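You operate a simulated robot arm through the tools that you are given. There is no shell and no other tool. Be economical: measure what you need, move in short steps, check, and stop when the job is done.

The job below is to be done with a simulated robot arm. You get a single attempt, and the scene is never put back.

## Task
Grease the dry bearing with as many plunger pumps as its card says.
Fine: coupling into the grease port first, back in its rest after, then turn the bearing crank till the meter reads SMOOTH.

The check looks at the end state, three seconds after you hand in, the way a careful person would. Anything else that was tipped, shoved, dropped, spilled or broken makes it a failure.

## Robot
A 6-joint arm with a two-finger parallel gripper, fixed in place. Base frame: the origin is at the foot of the arm, x ahead of it, y to its left, z up. Lengths are in m, angles in rad, forces in N, time in s.
With the tool pointing down near the work surface it reaches from about 0.24 to 0.64 m from the base axis. Its first joint turns from -1.152 to 1.152 rad. Payload 2.7 kg.
The tool frame sits at the grasp point between the pads (the TCP): z along the fingers, y along the line on which they close. The tips reach 0.023 m beyond it. The gripper opens to 0.094 m. The fingers are 0.038 m wide and 0.01 m thick; the gripper's body (0.054 by 0.096 m) begins 0.039 m behind the TCP.
Orientation is told as [roll, pitch, yaw] about the base's x, y, z axes, in that order, counted from this pose: with the fingers straight down and closing along the base's y, the tool's x points along the base's -x, its y along +y and its z along -z.

## Interface
- The arm moves only by the tool drive_tool. Its argument "rows" is a list of rows, each an object (a shift or turn left out is 0, a gripper value left out holds the last) with "offset": the shift along the base's x, y, z in m, a list of three; "rot": the turn, a rotation vector about the base's x, y, z in rad, a list of three; "claw": the gripper command, from -1 (shut) to 1 (fully open), values between in proportion. In form: [{"offset": [tx, ty, tz], "rot": [rx, ry, rz], "claw": claw}, ...]. A call has 1 to 8 rows; each row shifts and turns the commanded pose from where the row before left it. Each row takes 0.2 s and may step no farther than 0.05 m and 0.15 rad from the row before; otherwise, or with a gripper value out of range, the whole call is refused. A pose out of reach is approached as far as the arm can. The call stops where the force on the tool passes 40 N (or 10 N more than at its start, if that is more) or the arm is blocked; 0.2 s more then pass. The fingers move at their own pace (about 0.045 m/s each) and stop on an object; they squeeze with about 43 N. The grip force told is the motor's: it shows also when the fingers shut on nothing. Time passes only in rows, and 0.2 s behind the last, so rows that do not move let the fingers close. The reply holds the time, the measured pose of the TCP, the force on the tool along the base axes, the opening and the grip force, in the units named above and with some noise, and new pictures: "views" is both (left out), scene, wrist or none.
- Cameras (640 x 400 px; columns grow to the right, rows downward): "scene" is fixed at [0.0613, -0.4196, 1.4127]; the picture's right is [0.89, -0.46, 0.00], its down [-0.22, -0.43, -0.88] and it looks along [0.40, 0.78, -0.48] (base axes); focal length 369 px, centre (320, 200). "wrist" rides on the gripper at [-0.039, 0, -0.044] in the tool frame; the picture's right is [0.00, -1.00, 0.00], its down [0.97, 0.00, -0.24] and it looks along [0.24, 0.00, 0.97] (tool axes); focal length 218 px, centre (320, 200). There is no depth. A picture from a camera that has moved, and an enlarged one, comes with that camera's place and axes in the base frame and with its lens.
- inspect(camera, box): a new picture of the part [left, top, right, bottom] of that camera's present view, enlarged. The clock stands still meanwhile.
- finish_job(): hands the job in; it is judged then, once.

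Work in short steps. Places have to be worked out from the pictures, the camera data and where the tool is seen: move nearer, look again, correct. Check each grasp and each placing, and mend what went wrong. You have 120 turns and 150 pictures in all, those below and enlarged ones among them. Open the gripper and draw the arm clear of the work before you hand the job in, unless the task says otherwise; then end with one line.

The tools are called after "Request:" as a command line: name --argument value ..., lists and objects as JSON in quotes. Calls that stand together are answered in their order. drive_tool: Moves the arm, as the interface text tells. Its arguments: {"type":"object","properties":{"rows":{"type":"array","items":{"type":"object","properties":{"offset":{"type":"array","items":{"type":"number"}},"rot":{"type":"array","items":{"type":"number"}},"claw":{"type":"number"}}}},"views":{"type":"string","enum":["both","scene","wrist","none"]}},"required":["rows"]} The other tools are called the same way: inspect (camera, box) takes an enlarged picture of a part of a camera's view; finish_job () hands the job in.

At the start:

```text
t: 0.0
eef_pos: [0.4087, 0.0664, 1.1985]
orientation: [-0.001, -0.002, 0.001]
force: [0.3, -0.7, 0.6]
gripper_width: 0.0941
grip_force: 0.0
```

scene: 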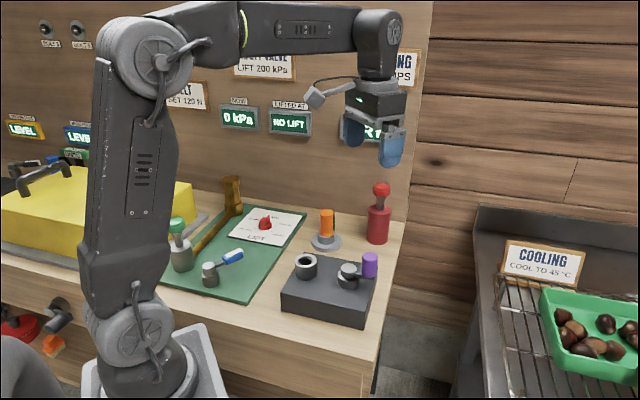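
wrist: 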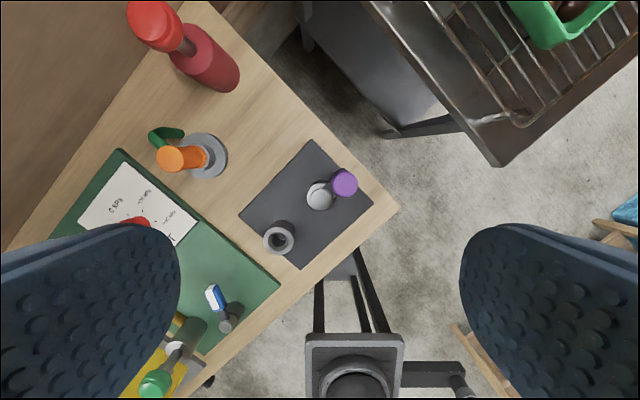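

The pictures show a bench with a dark block (port and purple crank), an orange coupling in a rest, and a red plunger. I zoom in on the signs and the parts.

Request:
inspect --camera "scene" --box '[220, 40, 430, 170]'

Request:
inspect --camera "scene" --box '[260, 170, 420, 330]'

Request:
inspect --camera "wrist" --box '[80, 0, 400, 280]'

```text
3.05 times, centred on (325, 105) of scene
camera zoom: at [0.0613, -0.4196, 1.4127], right [0.89, -0.46, 0.0], down [-0.22, -0.43, -0.88], along [0.4, 0.78, -0.48], focal length 1124 px, centre (305, 490)
```

zoom: 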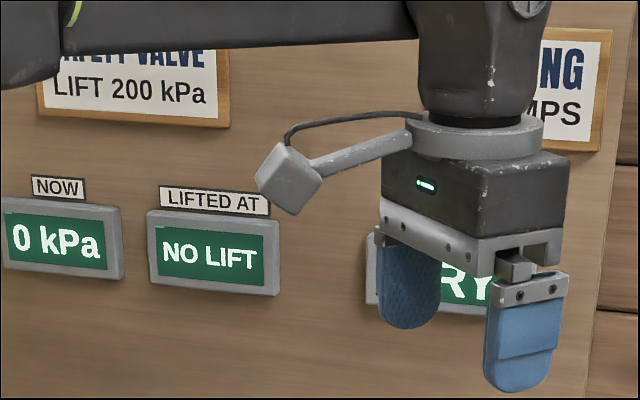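

```text
2.50 times, centred on (340, 250) of scene
camera zoom: at [0.0613, -0.4196, 1.4127], right [0.89, -0.46, 0.0], down [-0.22, -0.43, -0.88], along [0.4, 0.78, -0.48], focal length 922 px, centre (270, 75)
```

zoom: 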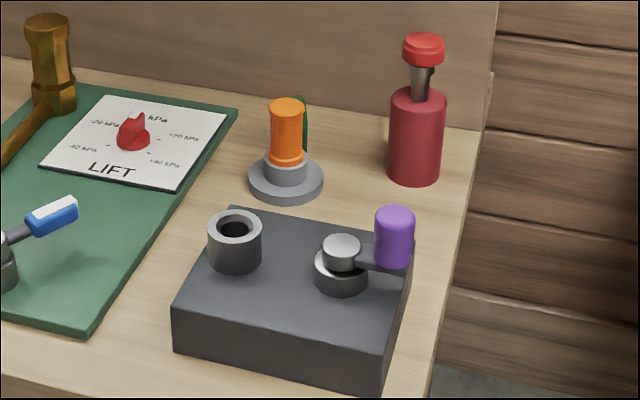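

```text
1.43 times, centred on (240, 140) of wrist
camera zoom: at [0.4473, 0.0653, 1.2406], right [0.0, -1.0, 0.0], down [-0.97, 0.0, 0.24], along [-0.24, 0.0, -0.97], focal length 312 px, centre (434, 286)
```

zoom: 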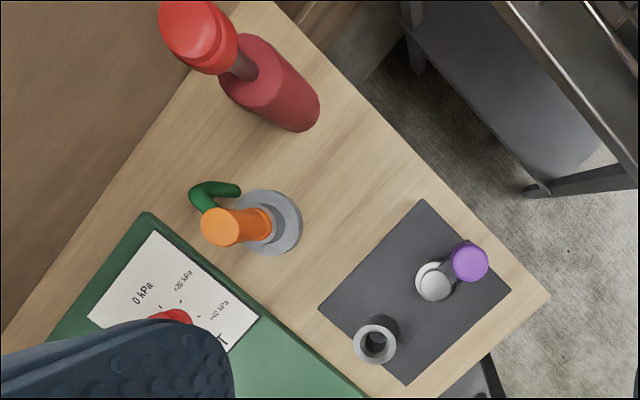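

The card is hidden behind the gripper. I judge the coupling handle to be at (0.43, 0.26, top about 0.95), so I move partway above it, which also frees the view of the card.

Request:
drive_tool --rows '[{"offset": [0, 0.04, -0.02]}, {"offset": [0, 0.04, -0.02]}, {"offset": [0, 0.04, -0.02]}, {"offset": [0, 0.04, -0.02]}, {"offset": [0, 0.03, -0.01]}]'

```text
t: 1.2
eef_pos: [0.4095, 0.2546, 1.1067]
orientation: [0.0, 0.0, -0.001]
force: [-0.4, -0.3, 0.8]
gripper_width: 0.0942
grip_force: 0.0
camera wrist: at [0.4485, 0.2541, 1.1501], right [0.0, -1.0, 0.0], down [-0.97, 0.0, 0.24], along [-0.24, 0.0, -0.97], focal length 218 px, centre (320, 200)
```

scene: 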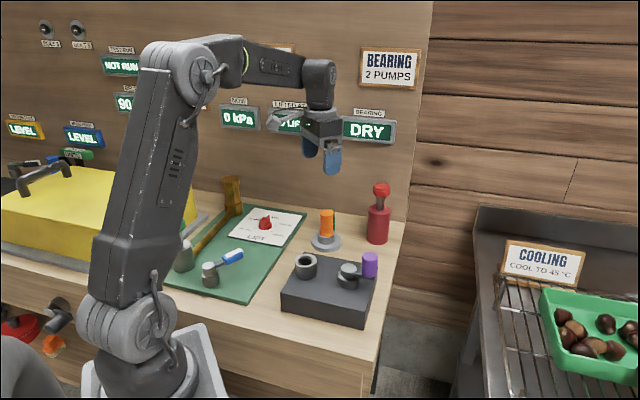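
wrist: 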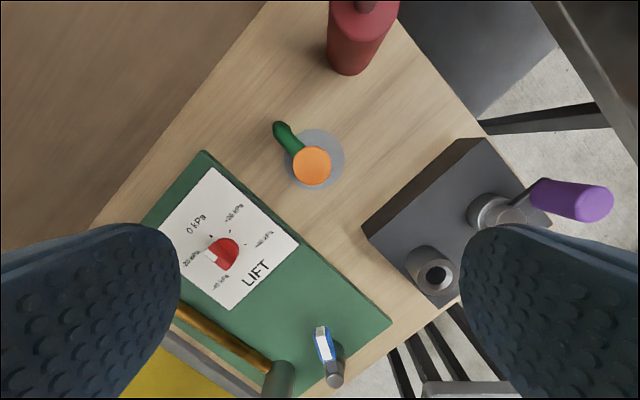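

The card reads BEARING, 2 PUMPS, and the meter reads DRY. I zoom in on the coupling and its green tail before grasping.

Request:
inspect --camera "scene" --box '[340, 30, 440, 150]'

Request:
inspect --camera "wrist" --box '[250, 100, 410, 200]'

Request:
inspect --camera "scene" --box '[290, 190, 400, 260]'

```text
3.33 times, centred on (390, 90) of scene
camera zoom: at [0.0613, -0.4196, 1.4128], right [0.89, -0.46, 0.0], down [-0.22, -0.43, -0.88], along [0.4, 0.78, -0.48], focal length 1230 px, centre (87, 567)
```

zoom: 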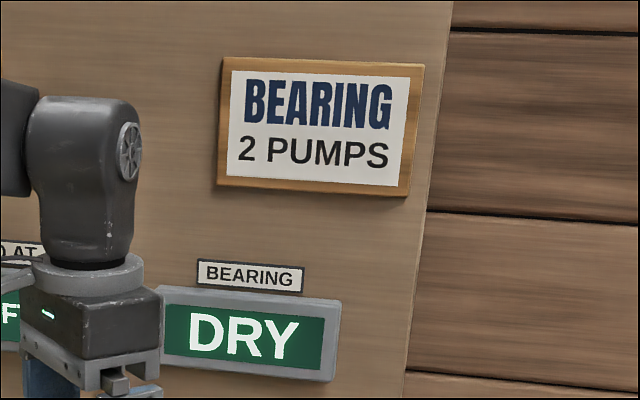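

```text
4.00 times, centred on (330, 150) of wrist
camera zoom: at [0.4485, 0.2541, 1.1501], right [0.0, -1.0, 0.0], down [-0.97, 0.0, 0.24], along [-0.24, 0.0, -0.97], focal length 873 px, centre (280, 400)
```

zoom: 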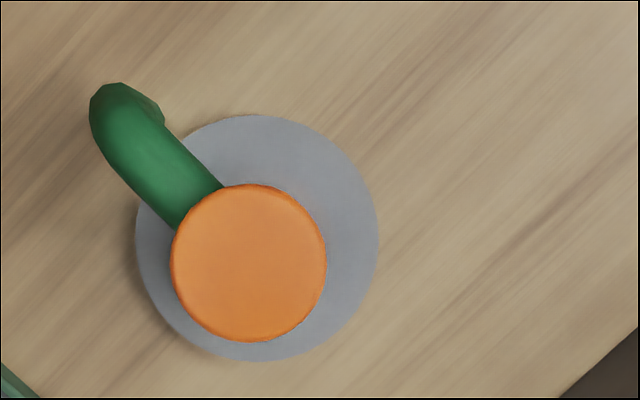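

```text
5.71 times, centred on (345, 225) of scene
camera zoom: at [0.0613, -0.4196, 1.4128], right [0.89, -0.46, 0.0], down [-0.22, -0.43, -0.88], along [0.4, 0.78, -0.48], focal length 2108 px, centre (177, 57)
```

zoom: 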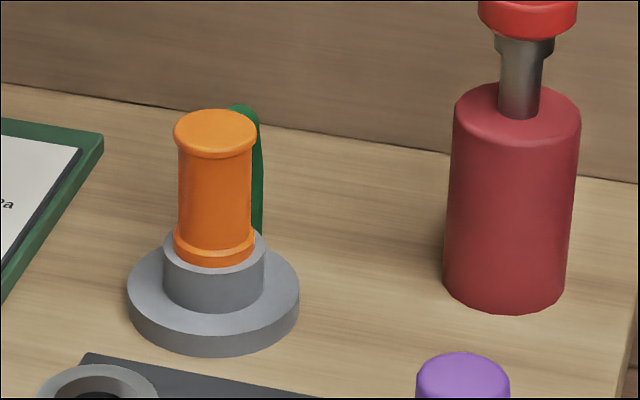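

The hose leaves the handle toward +x+y, so I turn the tool about +0.68 to close across it. I also centre over (0.431, 0.261) and come down partway.

Request:
drive_tool --rows '[{"offset": [0.005, 0.001, -0.01], "rot": [0, 0, 0.14]}, {"offset": [0.005, 0.002, -0.01], "rot": [0, 0, 0.14]}, {"offset": [0.005, 0.002, -0.01], "rot": [0, 0, 0.14]}, {"offset": [0.005, 0.001, -0.01], "rot": [0, 0, 0.14]}, {"offset": [0.001, 0, -0.02], "rot": [0, 0, 0.12]}, {"offset": [0, 0, -0.03]}]'

```text
t: 2.6
eef_pos: [0.4305, 0.2618, 1.0174]
orientation: [0.0, -0.002, 0.682]
force: [0.6, -0.1, 1.1]
gripper_width: 0.0938
grip_force: 0.1
camera wrist: at [0.4599, 0.2855, 1.06], right [0.63, -0.78, 0.0], down [-0.75, -0.61, 0.24], along [-0.18, -0.15, -0.97], focal length 218 px, centre (320, 200)
```

scene: 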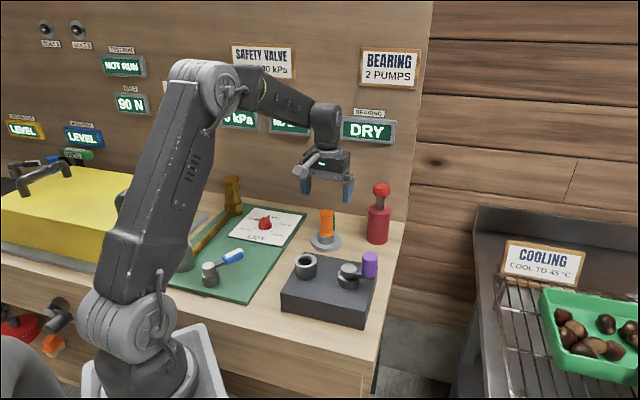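
wrist: 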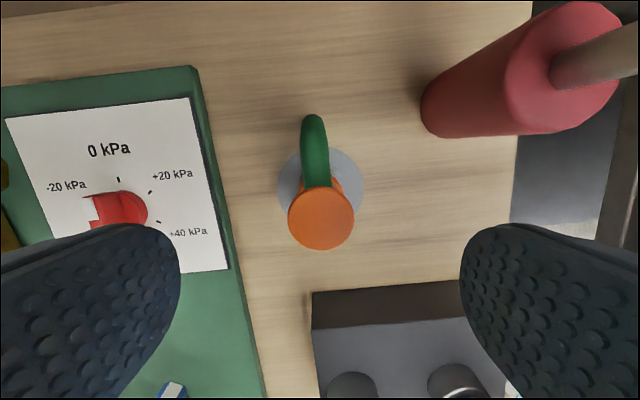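

The handle is well centred between the fingers. I narrow the gripper a little for clearance and descend to z about 0.925.

Request:
drive_tool --rows '[{"offset": [0.001, 0, -0.02], "claw": 0.4}, {"offset": [0, 0, -0.025]}, {"offset": [0, 0, -0.025]}, {"offset": [0, 0, -0.022]}, {}]'

```text
t: 3.8
eef_pos: [0.4307, 0.2622, 0.9247]
orientation: [-0.001, -0.002, 0.679]
force: [0.5, -1.4, 0.3]
gripper_width: 0.0656
grip_force: 0.1
camera wrist: at [0.4601, 0.2861, 0.9674], right [0.63, -0.78, 0.0], down [-0.75, -0.61, 0.24], along [-0.19, -0.15, -0.97], focal length 218 px, centre (320, 200)
```

scene: 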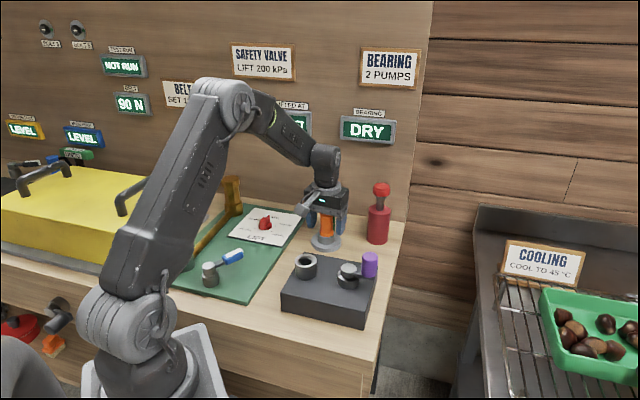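
wrist: 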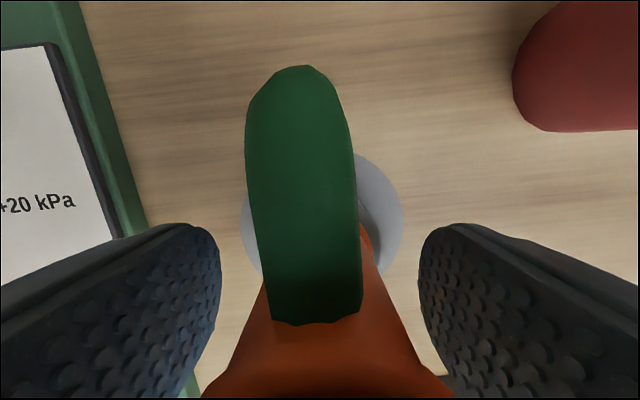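

The fingers straddle the handle with the hose clear, so I close and then lift slowly.

Request:
drive_tool --rows '[{"claw": -1}, {}, {}, {}]' --views "none"

Request:
drive_tool --rows '[{"offset": [0, 0, 0.02]}, {"offset": [0, 0, 0.03]}, {"offset": [0, 0, 0.03]}, {"offset": [0, 0, 0.03]}]'

```text
t: 4.8
eef_pos: [0.4304, 0.2618, 0.9251]
orientation: [0.0, -0.003, 0.681]
force: [-0.1, 0.5, -0.2]
gripper_width: 0.0354
grip_force: 43.1
```

```text
t: 5.8
eef_pos: [0.4304, 0.2621, 1.0352]
orientation: [-0.001, 0.0, 0.679]
force: [-0.2, 0.0, -2.2]
gripper_width: 0.0349
grip_force: 43.1
camera wrist: at [0.4604, 0.2857, 1.0778], right [0.63, -0.78, 0.0], down [-0.75, -0.61, 0.24], along [-0.19, -0.15, -0.97], focal length 218 px, centre (320, 200)
```

scene: 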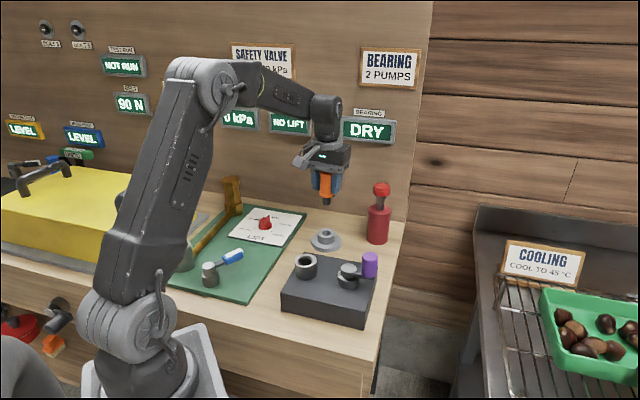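
wrist: 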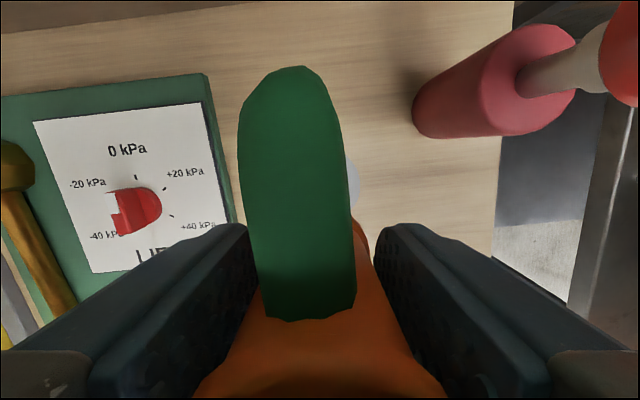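

The coupling is lifted and held. I zoom in for the nozzle length and the port's exact place.

Request:
inspect --camera "scene" --box '[270, 130, 400, 212]'

Request:
inspect --camera "scene" --box '[270, 220, 400, 340]'

```text
4.88 times, centred on (335, 171) of scene
camera zoom: at [0.0613, -0.4196, 1.4127], right [0.89, -0.46, 0.0], down [-0.22, -0.43, -0.88], along [0.4, 0.78, -0.48], focal length 1800 px, centre (247, 342)
```

zoom: 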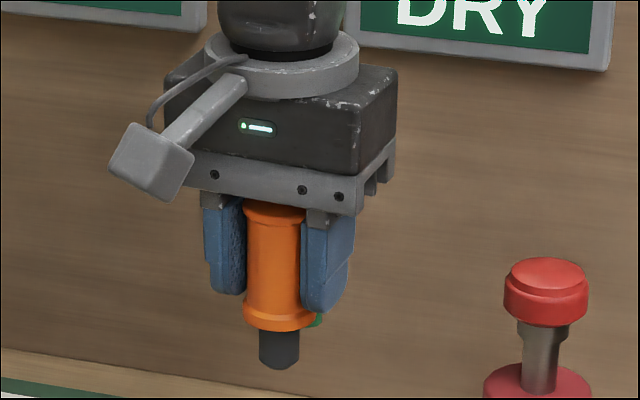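

```text
3.33 times, centred on (335, 280) of scene
camera zoom: at [0.0613, -0.4196, 1.4127], right [0.89, -0.46, 0.0], down [-0.22, -0.43, -0.88], along [0.4, 0.78, -0.48], focal length 1230 px, centre (270, -67)
```

zoom: 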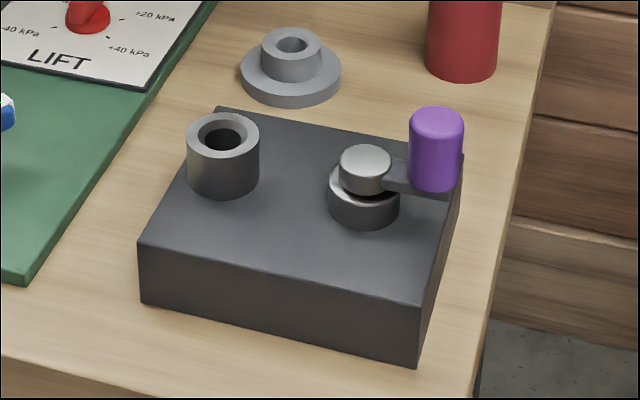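

The nozzle extends about 0.055 below the TCP, and the port rim is near (0.31, 0.13, 0.938). To pin it down with the hose out of the way, I carry the coupling high to a spot from which the wrist camera can see the port.

Request:
drive_tool --rows '[{"offset": [0, 0, 0.03]}, {"offset": [-0.023, -0.035, 0]}, {"offset": [-0.023, -0.035, 0]}, {"offset": [-0.023, -0.035, 0]}, {"offset": [-0.023, -0.035, 0]}, {"offset": [-0.023, -0.035, 0]}, {"offset": [-0.023, -0.035, 0]}]'

Request:
inspect --camera "wrist" --box '[100, 0, 420, 200]'

```text
t: 7.4
eef_pos: [0.2933, 0.0529, 1.0646]
orientation: [0.0, -0.002, 0.682]
force: [-0.4, -0.8, -1.8]
gripper_width: 0.0349
grip_force: 42.8
camera wrist: at [0.3218, 0.0764, 1.1083], right [0.63, -0.78, 0.0], down [-0.76, -0.61, 0.24], along [-0.19, -0.15, -0.97], focal length 218 px, centre (320, 200)
```

scene: 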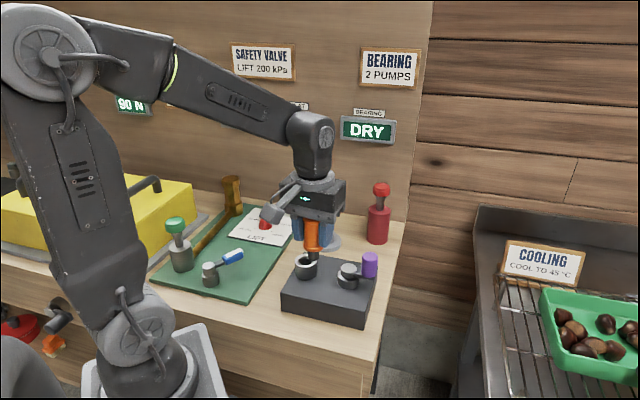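
wrist: 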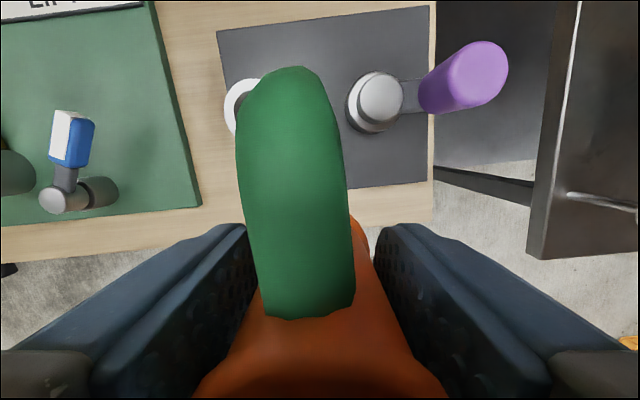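

```text
2.00 times, centred on (260, 100) of wrist
camera zoom: at [0.3218, 0.0764, 1.1083], right [0.63, -0.78, 0.0], down [-0.76, -0.61, 0.24], along [-0.19, -0.15, -0.97], focal length 436 px, centre (440, 400)
```

zoom: 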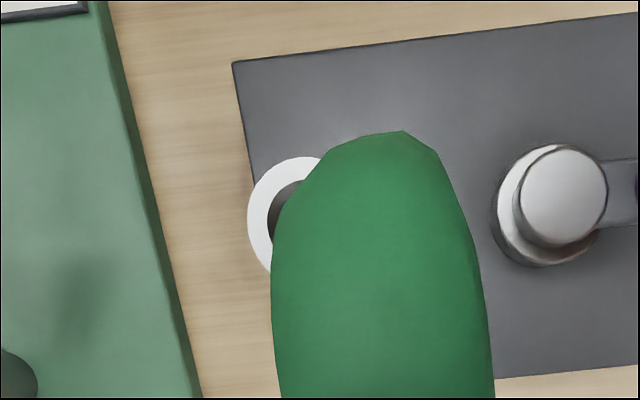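

The hose still covers part of the port. I shift 0.035 m further to the image's right.

Request:
drive_tool --rows '[{"offset": [0.022, -0.027, 0.005]}, {}]' --views "none"

Request:
inspect --camera "wrist" --box '[120, 0, 440, 200]'

```text
t: 8.0
eef_pos: [0.3142, 0.026, 1.0693]
orientation: [0.001, 0.001, 0.68]
force: [0.2, 0.2, -2.2]
gripper_width: 0.0352
grip_force: 42.5
```

```text
2.00 times, centred on (280, 100) of wrist
camera zoom: at [0.3443, 0.0496, 1.1129], right [0.63, -0.78, 0.0], down [-0.75, -0.61, 0.24], along [-0.19, -0.15, -0.97], focal length 436 px, centre (400, 400)
```

zoom: 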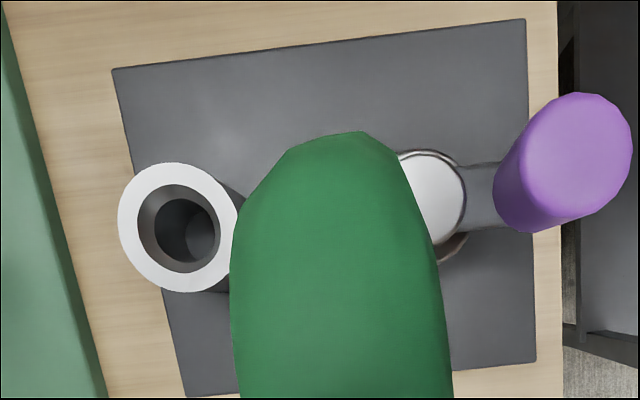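

Triangulating gives the port rim at (0.310, 0.129, 0.939). I go above it with the nozzle tip just clear and check the alignment.

Request:
drive_tool --rows '[{"offset": [-0.002, 0.035, 0]}, {"offset": [-0.002, 0.035, 0]}, {"offset": [0, 0.033, -0.01]}, {"offset": [0, 0, -0.03]}, {"offset": [0, 0, -0.015]}, {}]' --views "none"

Request:
inspect --camera "scene" --box '[256, 210, 356, 300]'

Request:
inspect --camera "wrist" --box '[160, 60, 480, 260]'

```text
t: 9.4
eef_pos: [0.3098, 0.1274, 1.0167]
orientation: [0.0, -0.002, 0.679]
force: [-0.4, 0.2, -2.2]
gripper_width: 0.0346
grip_force: 43.3
```

```text
4.44 times, centred on (306, 255) of scene
camera zoom: at [0.0613, -0.4196, 1.4127], right [0.89, -0.46, 0.0], down [-0.22, -0.43, -0.88], along [0.4, 0.78, -0.48], focal length 1640 px, centre (382, -44)
```

zoom: 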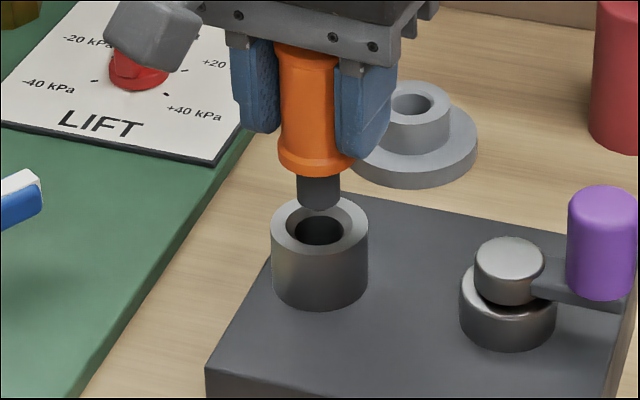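

```text
2.00 times, centred on (320, 160) of wrist
camera zoom: at [0.3406, 0.1514, 1.0581], right [0.63, -0.78, 0.0], down [-0.76, -0.61, 0.24], along [-0.19, -0.15, -0.97], focal length 436 px, centre (320, 280)
```

zoom: 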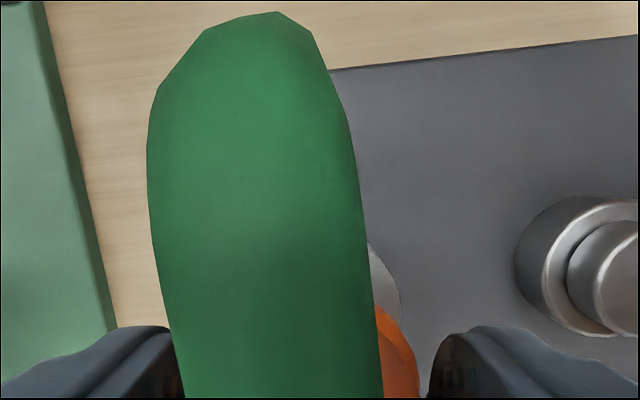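

The nozzle lines up with the hole sideways, and I nudge +0.0015 in y. Then I lower slowly, watching the force.

Request:
drive_tool --rows '[{"offset": [0.0005, 0.0013, -0.01]}, {"offset": [0, 0, -0.01]}, {"offset": [0, 0, -0.006]}, {"offset": [0, 0, -0.006]}]' --views "none"

Request:
inspect --camera "scene" --box '[256, 210, 356, 300]'

```text
t: 10.4
eef_pos: [0.3117, 0.1284, 0.9842]
orientation: [0.0, 0.002, 0.681]
force: [-2.7, -7.4, 1.2]
gripper_width: 0.0348
grip_force: 43.1
```

```text
4.44 times, centred on (306, 255) of scene
camera zoom: at [0.0612, -0.4198, 1.4127], right [0.89, -0.46, 0.0], down [-0.22, -0.43, -0.88], along [0.4, 0.78, -0.48], focal length 1640 px, centre (382, -44)
```

zoom: 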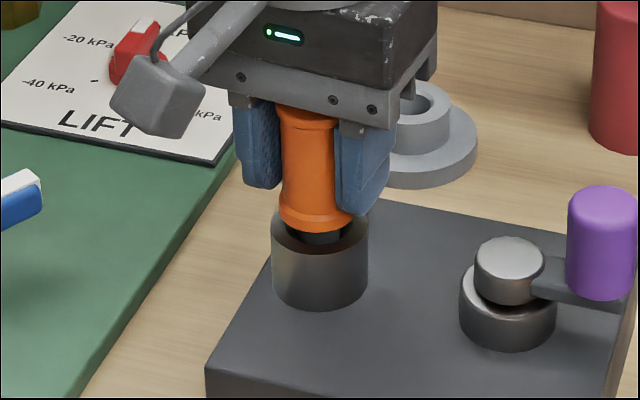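

The nozzle has entered, but a side force of -7 N in y shows I'm about 1 mm too far in +y. I ease back and continue down.

Request:
drive_tool --rows '[{"offset": [-0.0005, -0.0015, 0]}, {"offset": [0, 0, -0.005]}, {"offset": [0, 0, -0.005]}]' --views "none"

Request:
inspect --camera "scene" --box '[256, 210, 356, 300]'

```text
t: 11.2
eef_pos: [0.3119, 0.1275, 0.978]
orientation: [-0.002, -0.006, 0.68]
force: [-7.0, -0.1, 26.8]
gripper_width: 0.035
grip_force: 42.9
```

```text
4.44 times, centred on (306, 255) of scene
camera zoom: at [0.0608, -0.4197, 1.4127], right [0.89, -0.46, 0.0], down [-0.22, -0.43, -0.88], along [0.4, 0.78, -0.48], focal length 1640 px, centre (382, -44)
```

zoom: 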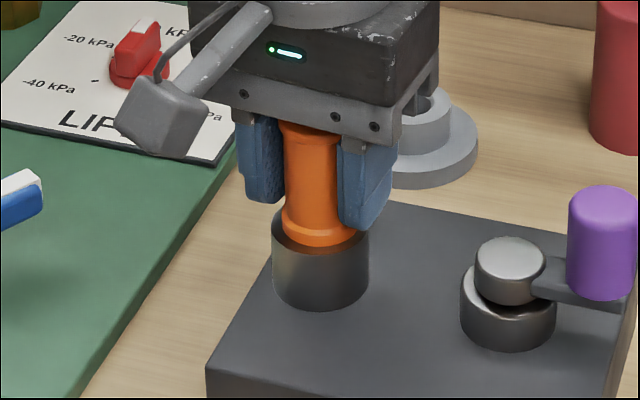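

There's 27 N upward at z 0.978 and the flange is at the rim, so it appears to have bottomed. I relax the x bias and the push, then check before releasing.

Request:
drive_tool --rows '[{"offset": [-0.001, 0, 0.002]}, {}]' --views "none"

Request:
inspect --camera "scene" --box '[281, 230, 331, 280]'

```text
t: 11.8
eef_pos: [0.3099, 0.1276, 0.9739]
orientation: [-0.001, -0.002, 0.679]
force: [3.5, 0.8, 4.9]
gripper_width: 0.0348
grip_force: 43.3
```

```text
8.00 times, centred on (306, 255) of scene
camera zoom: at [0.0613, -0.4196, 1.4127], right [0.89, -0.46, 0.0], down [-0.22, -0.43, -0.88], along [0.4, 0.78, -0.48], focal length 2951 px, centre (432, -240)
```

zoom: 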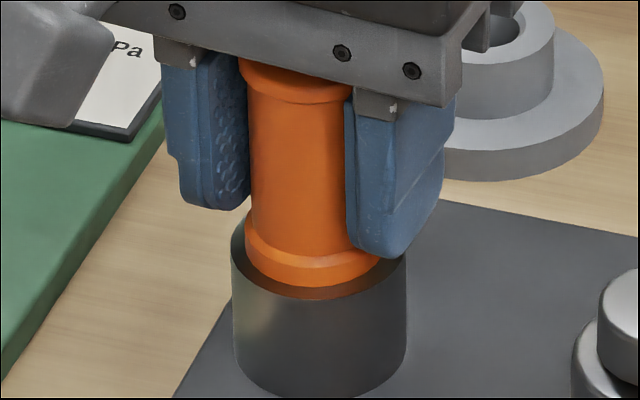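

Easing let it drop to 0.974. I press down a few more millimetres to seat it fully.

Request:
drive_tool --rows '[{"offset": [0.0005, 0, -0.003]}, {"offset": [0, 0, -0.003]}]' --views "none"

Request:
inspect --camera "scene" --box '[281, 230, 331, 280]'

```text
t: 12.4
eef_pos: [0.312, 0.1281, 0.9717]
orientation: [-0.004, -0.007, 0.68]
force: [0.0, -0.5, 37.2]
gripper_width: 0.035
grip_force: 42.4
```

```text
8.00 times, centred on (306, 255) of scene
camera zoom: at [0.0609, -0.4198, 1.4127], right [0.89, -0.46, 0.0], down [-0.22, -0.43, -0.88], along [0.4, 0.78, -0.48], focal length 2951 px, centre (432, -240)
```

zoom: 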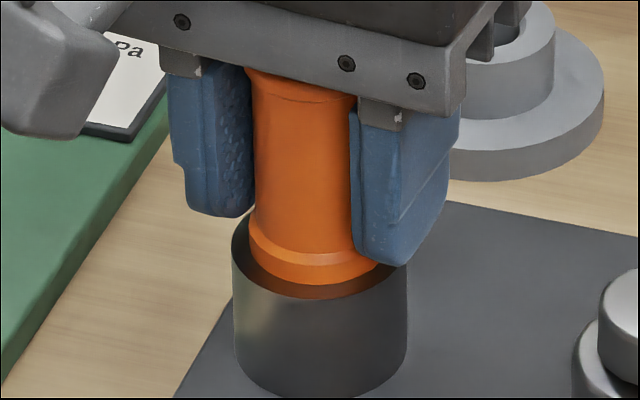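

It's bottomed solidly, with the flange at the rim. I relax the push and open the gripper moderately.

Request:
drive_tool --rows '[{"offset": [-0.0005, 0, 0.005]}, {"claw": 0.3}, {}, {}]' --views "none"

Request:
drive_tool --rows '[{"offset": [0, 0, 0.02]}, {"offset": [0, 0, 0.03]}, {"offset": [0, 0, 0.04]}, {"offset": [0, 0, 0.04]}]'

Request:
inspect --camera "scene" --box '[270, 100, 410, 300]'

```text
t: 13.4
eef_pos: [0.3099, 0.1269, 0.9751]
orientation: [0.0, 0.0, 0.681]
force: [-0.6, 0.4, -0.6]
gripper_width: 0.0612
grip_force: 0.0
```

```text
t: 14.4
eef_pos: [0.3084, 0.1273, 1.1049]
orientation: [0.001, 0.0, 0.68]
force: [0.8, -0.3, 0.3]
gripper_width: 0.061
grip_force: 0.1
camera wrist: at [0.3385, 0.1517, 1.148], right [0.63, -0.78, 0.0], down [-0.75, -0.61, 0.24], along [-0.19, -0.15, -0.97], focal length 218 px, centre (320, 200)
```

scene: 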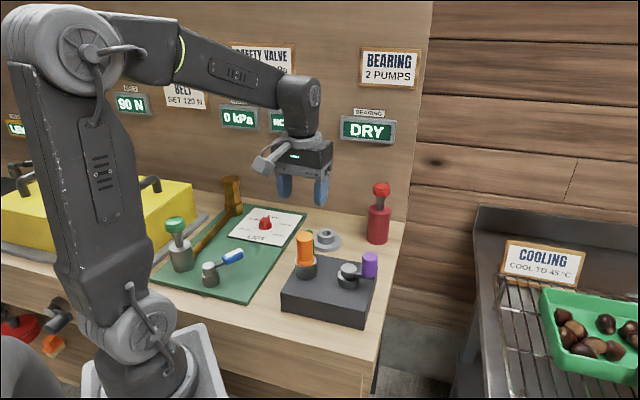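
wrist: 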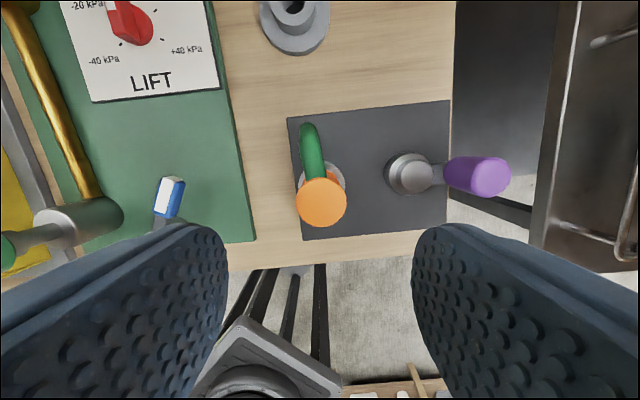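

```text
2.00 times, centred on (340, 200) of scene
camera zoom: at [0.0613, -0.4196, 1.4127], right [0.89, -0.46, 0.0], down [-0.22, -0.43, -0.88], along [0.4, 0.78, -0.48], focal length 738 px, centre (280, 200)
```

zoom: 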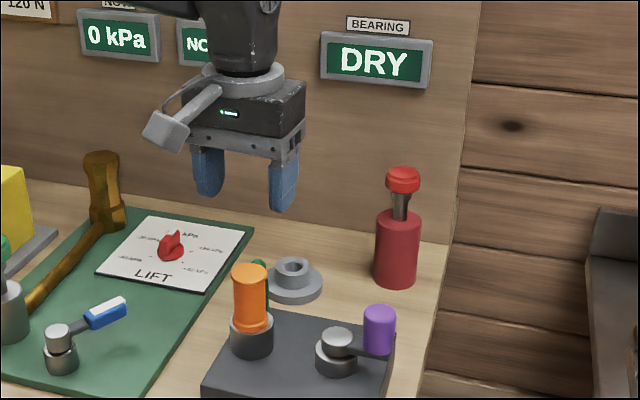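

The coupling stands alone in the port. The plunger works out at about (0.557, 0.220) with its knob top near z 1.007, so I shut the gripper and move above it.

Request:
drive_tool --rows '[{"offset": [0.0415, 0.0155, 0], "claw": -1}, {"offset": [0.0415, 0.0155, 0]}, {"offset": [0.0415, 0.0155, 0]}, {"offset": [0.0415, 0.0155, 0]}, {"offset": [0.041, 0.0155, 0]}, {"offset": [0.0, 0.0, 0]}]'

Request:
inspect --camera "wrist" --box '[160, 0, 480, 200]'

```text
t: 15.8
eef_pos: [0.516, 0.2049, 1.1054]
orientation: [-0.001, -0.002, 0.681]
force: [0.5, 0.4, 0.2]
gripper_width: 0.0
grip_force: 41.9
camera wrist: at [0.546, 0.2284, 1.1481], right [0.63, -0.78, 0.0], down [-0.75, -0.61, 0.24], along [-0.19, -0.15, -0.97], focal length 218 px, centre (320, 200)
```

scene: 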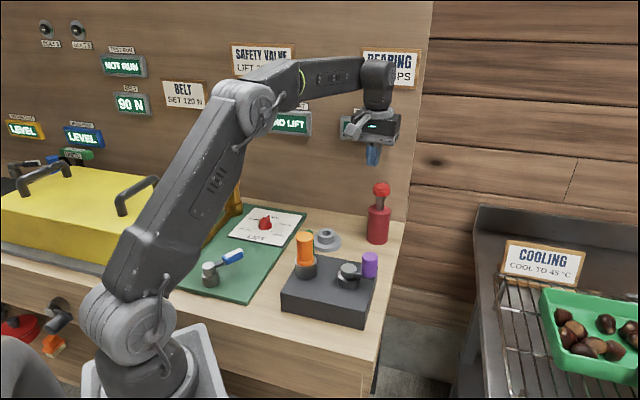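
wrist: 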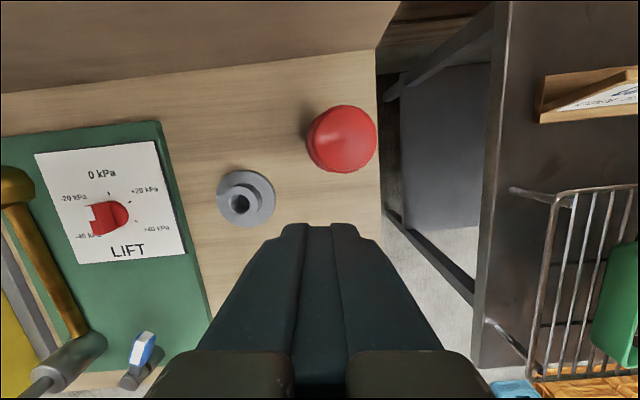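

```text
2.00 times, centred on (320, 100) of wrist
camera zoom: at [0.546, 0.2284, 1.1481], right [0.63, -0.78, 0.0], down [-0.75, -0.61, 0.24], along [-0.19, -0.15, -0.97], focal length 436 px, centre (320, 400)
```

zoom: 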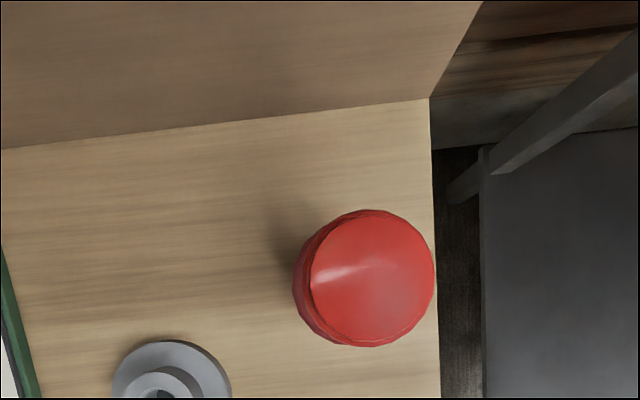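

The knob centre comes out at (0.559, 0.218). I move above it and come down close.

Request:
drive_tool --rows '[{"offset": [0.0215, 0.0065, 0]}, {"offset": [0.0215, 0.0065, -0.01]}, {"offset": [0, 0, -0.03]}, {"offset": [0, 0, -0.02]}, {}]' --views "scene"

Request:
inspect --camera "scene" --box '[330, 100, 430, 250]'

```text
t: 17.0
eef_pos: [0.5588, 0.218, 1.0441]
orientation: [0.0, -0.002, 0.681]
force: [0.1, -0.1, 0.2]
gripper_width: 0.0001
grip_force: 42.6
```

scene: 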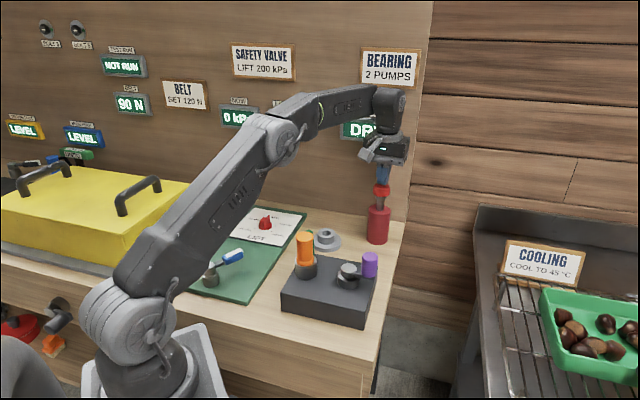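

```text
2.67 times, centred on (380, 175) of scene
camera zoom: at [0.0613, -0.4196, 1.4127], right [0.89, -0.46, 0.0], down [-0.22, -0.43, -0.88], along [0.4, 0.78, -0.48], focal length 984 px, centre (160, 267)
```

zoom: 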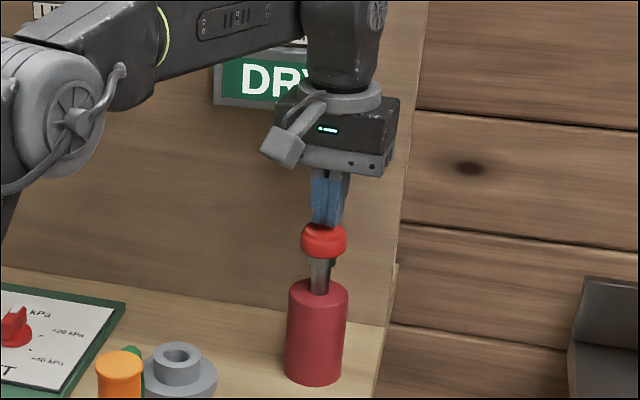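

The fingertips are just over the knob's centre. I press down in small steps and watch the force.

Request:
drive_tool --rows '[{"offset": [0, 0, -0.01]}, {"offset": [0, 0, -0.008]}, {"offset": [0, 0, -0.006]}]' --views "none"

Request:
inspect --camera "scene" --box '[330, 100, 430, 250]'

```text
t: 17.8
eef_pos: [0.5601, 0.2177, 1.0219]
orientation: [0.0, -0.001, 0.681]
force: [-0.2, -0.3, 4.3]
gripper_width: 0.0
grip_force: 42.1
```

```text
2.67 times, centred on (380, 175) of scene
camera zoom: at [0.0612, -0.4196, 1.4127], right [0.89, -0.46, 0.0], down [-0.22, -0.43, -0.88], along [0.4, 0.78, -0.48], focal length 984 px, centre (160, 267)
```

zoom: 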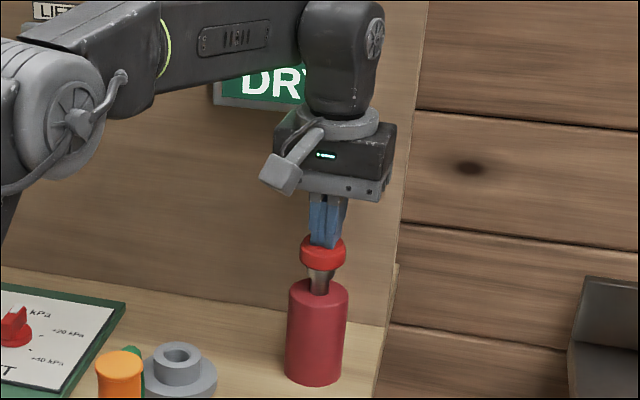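

The knob is going down against a light spring (4 N). I continue to the stop.

Request:
drive_tool --rows '[{"offset": [0, 0, -0.008]}, {"offset": [0, 0, -0.008]}, {"offset": [0, 0, -0.006]}, {"offset": [0, 0, -0.005]}, {"offset": [0, 0, -0.004]}]' --views "none"

Request:
inspect --camera "scene" --box '[330, 100, 430, 250]'

```text
t: 19.0
eef_pos: [0.561, 0.2191, 0.9991]
orientation: [-0.003, -0.008, 0.68]
force: [-4.5, -2.3, 9.8]
gripper_width: 0.0003
grip_force: 42.3
stopped in row 5: the force on the tool passed its limit (the readings are from after the stop); the commanded pose is now the measured one
```

```text
2.67 times, centred on (380, 175) of scene
camera zoom: at [0.061, -0.4197, 1.4127], right [0.89, -0.46, 0.0], down [-0.22, -0.43, -0.88], along [0.4, 0.78, -0.48], focal length 984 px, centre (160, 267)
```

zoom: 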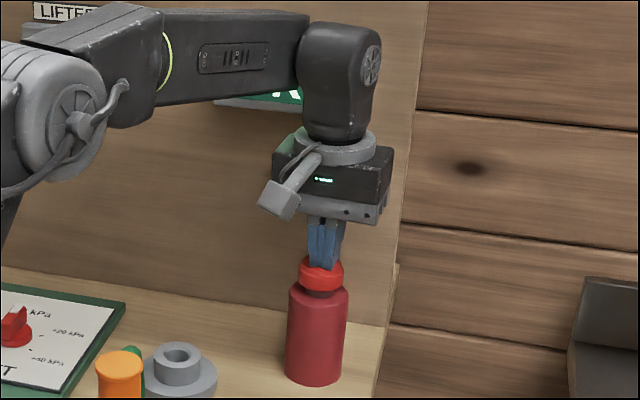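

It hit the stop with a full stroke of about 0.03 m. I raise fully off the knob and check the spring return and the meter.

Request:
drive_tool --rows '[{"offset": [-0.0005, -0.0005, 0.01]}, {"offset": [-0.0005, -0.0005, 0.012]}, {"offset": [-0.001, 0, 0.015]}, {"offset": [0, 0, 0.012]}, {}]' --views "none"

Request:
inspect --camera "scene" --box '[330, 100, 430, 250]'

```text
t: 20.2
eef_pos: [0.5584, 0.218, 1.0468]
orientation: [-0.001, -0.006, 0.681]
force: [-0.5, 0.5, 0.1]
gripper_width: 0.0004
grip_force: 43.2
```

```text
2.67 times, centred on (380, 175) of scene
camera zoom: at [0.0613, -0.4196, 1.4127], right [0.89, -0.46, 0.0], down [-0.22, -0.43, -0.88], along [0.4, 0.78, -0.48], focal length 984 px, centre (160, 267)
```

zoom: 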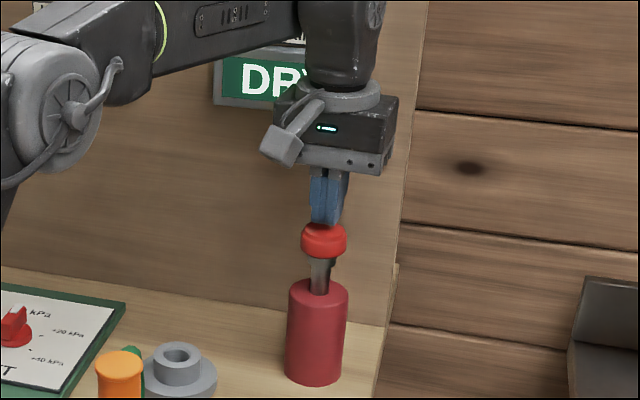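

The plunger sprang back fully, so that's pump one. I make the second stroke the same way, down to about 0.998.

Request:
drive_tool --rows '[{"offset": [0.0005, 0, -0.012]}, {"offset": [0, 0, -0.01]}, {"offset": [0, 0, -0.008]}, {"offset": [0, 0, -0.007]}, {"offset": [0, 0, -0.007]}, {"offset": [0, 0, -0.005]}, {"offset": [0, 0, -0.003]}, {"offset": [0, 0, -0.003]}]' --views "none"

Request:
inspect --camera "scene" --box '[330, 100, 430, 250]'

```text
t: 22.0
eef_pos: [0.5596, 0.2178, 1.0001]
orientation: [-0.007, -0.018, 0.683]
force: [-5.4, -2.5, 11.3]
gripper_width: 0.0001
grip_force: 42.1
stopped in row 8: the force on the tool passed its limit (the readings are from after the stop); the commanded pose is now the measured one
```

```text
2.67 times, centred on (380, 175) of scene
camera zoom: at [0.061, -0.4197, 1.4127], right [0.89, -0.46, 0.0], down [-0.22, -0.43, -0.88], along [0.4, 0.78, -0.48], focal length 984 px, centre (160, 267)
```

zoom: 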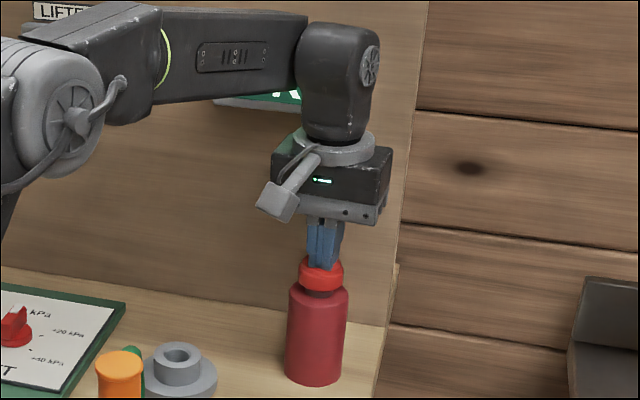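

The second full stroke is at its stop. I raise clear, level the small tilt and back off to see the meter and the plunger.

Request:
drive_tool --rows '[{"offset": [-0.0005, 0, 0.012]}, {"offset": [-0.0005, 0, 0.015]}, {"offset": [0, 0, 0.02], "rot": [0.006, 0.015, 0]}, {"offset": [0, 0, 0.04]}, {"offset": [-0.04, -0.014, 0.02]}, {"offset": [-0.045, -0.016, 0]}, {"offset": [-0.045, -0.016, 0]}, {"offset": [-0.045, -0.016, 0]}]'

Request:
inspect --camera "scene" --box '[270, 100, 410, 300]'

```text
t: 23.8
eef_pos: [0.3826, 0.1548, 1.1044]
orientation: [0.008, -0.009, 0.68]
force: [-0.5, -0.7, 1.1]
gripper_width: 0.0002
grip_force: 42.1
camera wrist: at [0.4129, 0.1791, 1.1482], right [0.63, -0.78, -0.01], down [-0.75, -0.61, 0.23], along [-0.19, -0.14, -0.97], focal length 218 px, centre (320, 200)
```

scene: 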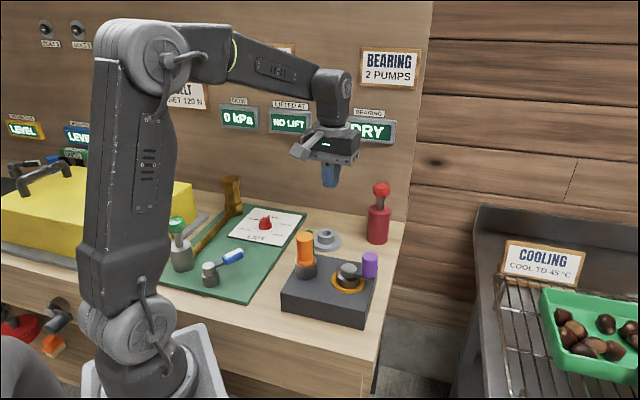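
wrist: 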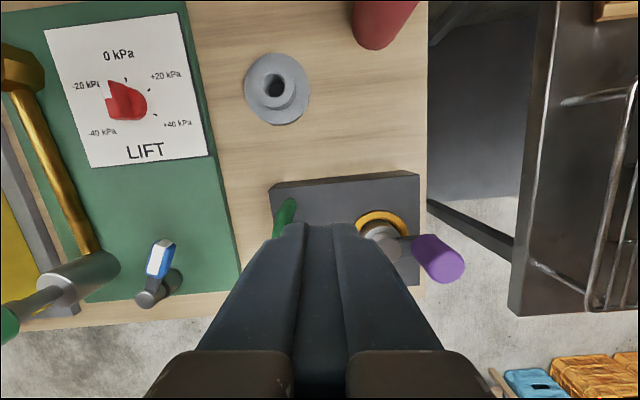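

```text
2.00 times, centred on (340, 200) of scene
camera zoom: at [0.0613, -0.4196, 1.4127], right [0.89, -0.46, 0.0], down [-0.22, -0.43, -0.88], along [0.4, 0.78, -0.48], focal length 738 px, centre (280, 200)
```

zoom: 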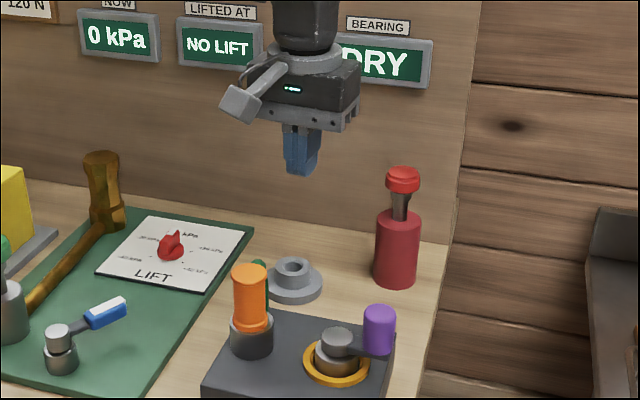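

A grease ring showed at the bearing, and the plunger is back up. Now I return above the coupling at (0.310, 0.1275) with the tool levelled and the gripper part-open.

Request:
drive_tool --rows '[{"offset": [-0.036, -0.0135, 0], "rot": [-0.008, 0.009, 0], "claw": 0.4}, {"offset": [-0.0365, -0.0138, 0]}, {"offset": [0, 0, -0.03]}, {"offset": [0, 0, -0.03]}, {}]'

```text
t: 25.0
eef_pos: [0.3111, 0.1295, 1.045]
orientation: [0.009, 0.005, 0.68]
force: [0.4, -0.3, 0.4]
gripper_width: 0.0656
grip_force: 0.0
camera wrist: at [0.3403, 0.1526, 1.0873], right [0.63, -0.78, -0.01], down [-0.75, -0.61, 0.25], along [-0.2, -0.15, -0.97], focal length 218 px, centre (320, 200)
```

scene: 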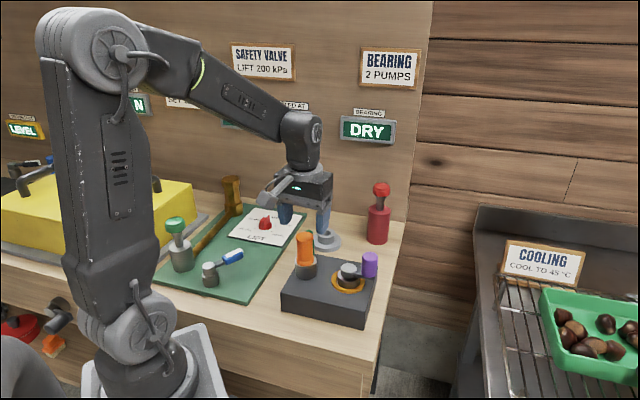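
wrist: 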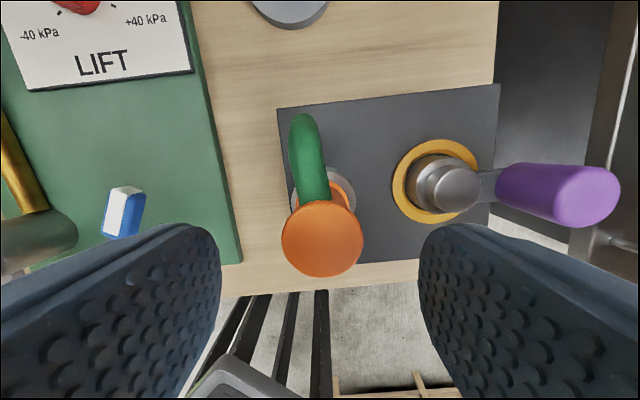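

The coupling is centred between the fingers. I level, shift slightly, and descend to the former grasp height.

Request:
drive_tool --rows '[{"offset": [-0.001, -0.0018, -0.02], "rot": [-0.004, -0.0095, 0]}, {"offset": [0, 0, -0.02]}, {"offset": [0, 0, -0.02]}, {"offset": [0, 0, -0.009]}, {}]' --views "wrist"

```text
t: 26.2
eef_pos: [0.3101, 0.1268, 0.9751]
orientation: [0.001, 0.002, 0.682]
force: [-0.3, -0.3, 0.2]
gripper_width: 0.0658
grip_force: 0.1
camera wrist: at [0.3401, 0.1505, 1.018], right [0.63, -0.78, 0.0], down [-0.75, -0.61, 0.24], along [-0.19, -0.15, -0.97], focal length 218 px, centre (320, 200)
```

wrist: 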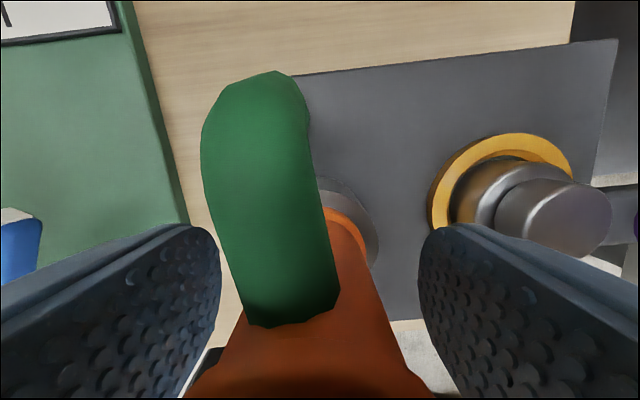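

The coupling stands slightly askew in the port, but it's well between the fingers. I grip it and lift straight out.

Request:
drive_tool --rows '[{"claw": -1}, {}, {}, {}]' --views "wrist"

Request:
drive_tool --rows '[{"offset": [0, 0, 0.012]}, {"offset": [0, 0, 0.015]}, {"offset": [0, 0, 0.03]}, {"offset": [0, 0, 0.035]}, {}]'

Request:
inspect --camera "scene" --box '[256, 150, 386, 270]'

```text
t: 27.2
eef_pos: [0.3101, 0.1264, 0.9754]
orientation: [0.0, 0.003, 0.68]
force: [0.0, -0.9, 0.6]
gripper_width: 0.035
grip_force: 43.5
camera wrist: at [0.3401, 0.1505, 1.0182], right [0.63, -0.78, 0.0], down [-0.75, -0.61, 0.24], along [-0.19, -0.15, -0.97], focal length 218 px, centre (320, 200)
```

wrist: 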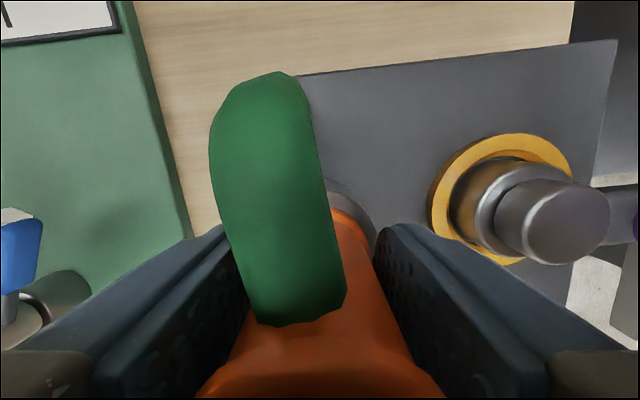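

```text
t: 28.4
eef_pos: [0.3103, 0.1276, 1.0671]
orientation: [0.0, 0.002, 0.68]
force: [0.3, 0.1, -2.7]
gripper_width: 0.0347
grip_force: 42.9
camera wrist: at [0.3391, 0.1511, 1.1108], right [0.63, -0.78, 0.0], down [-0.75, -0.61, 0.24], along [-0.19, -0.15, -0.97], focal length 218 px, centre (320, 200)
```

scene: 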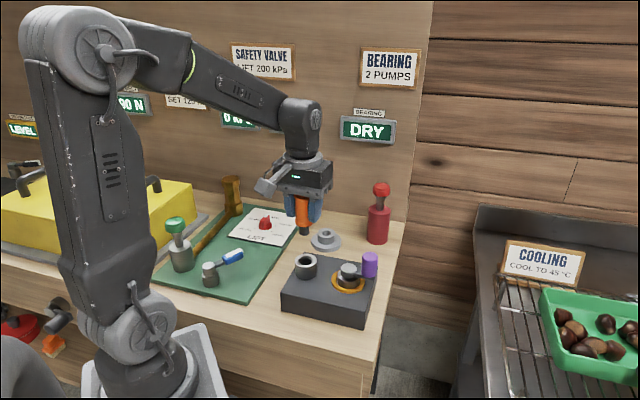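
wrist: 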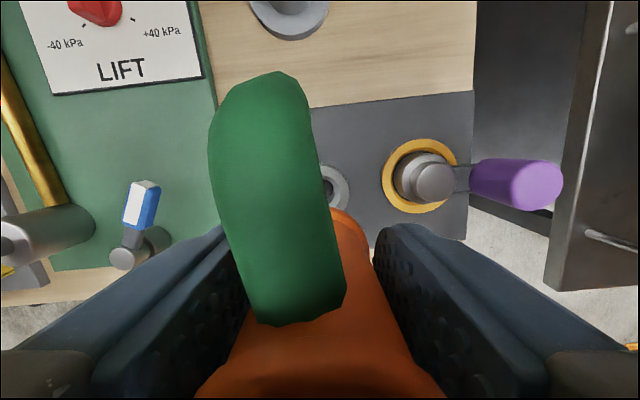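

```text
3.33 times, centred on (321, 210) of scene
camera zoom: at [0.0613, -0.4196, 1.4127], right [0.89, -0.46, 0.0], down [-0.22, -0.43, -0.88], along [0.4, 0.78, -0.48], focal length 1230 px, centre (317, 167)
```

zoom: 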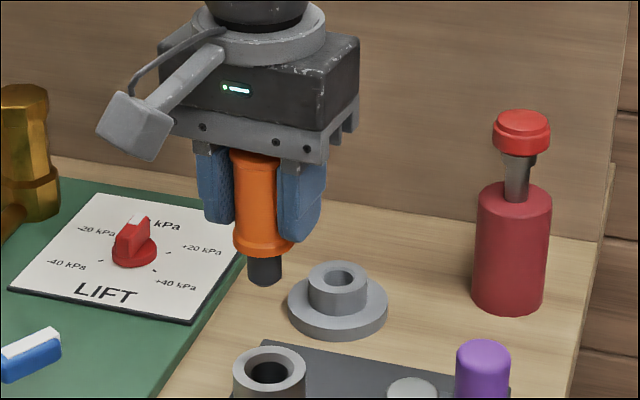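

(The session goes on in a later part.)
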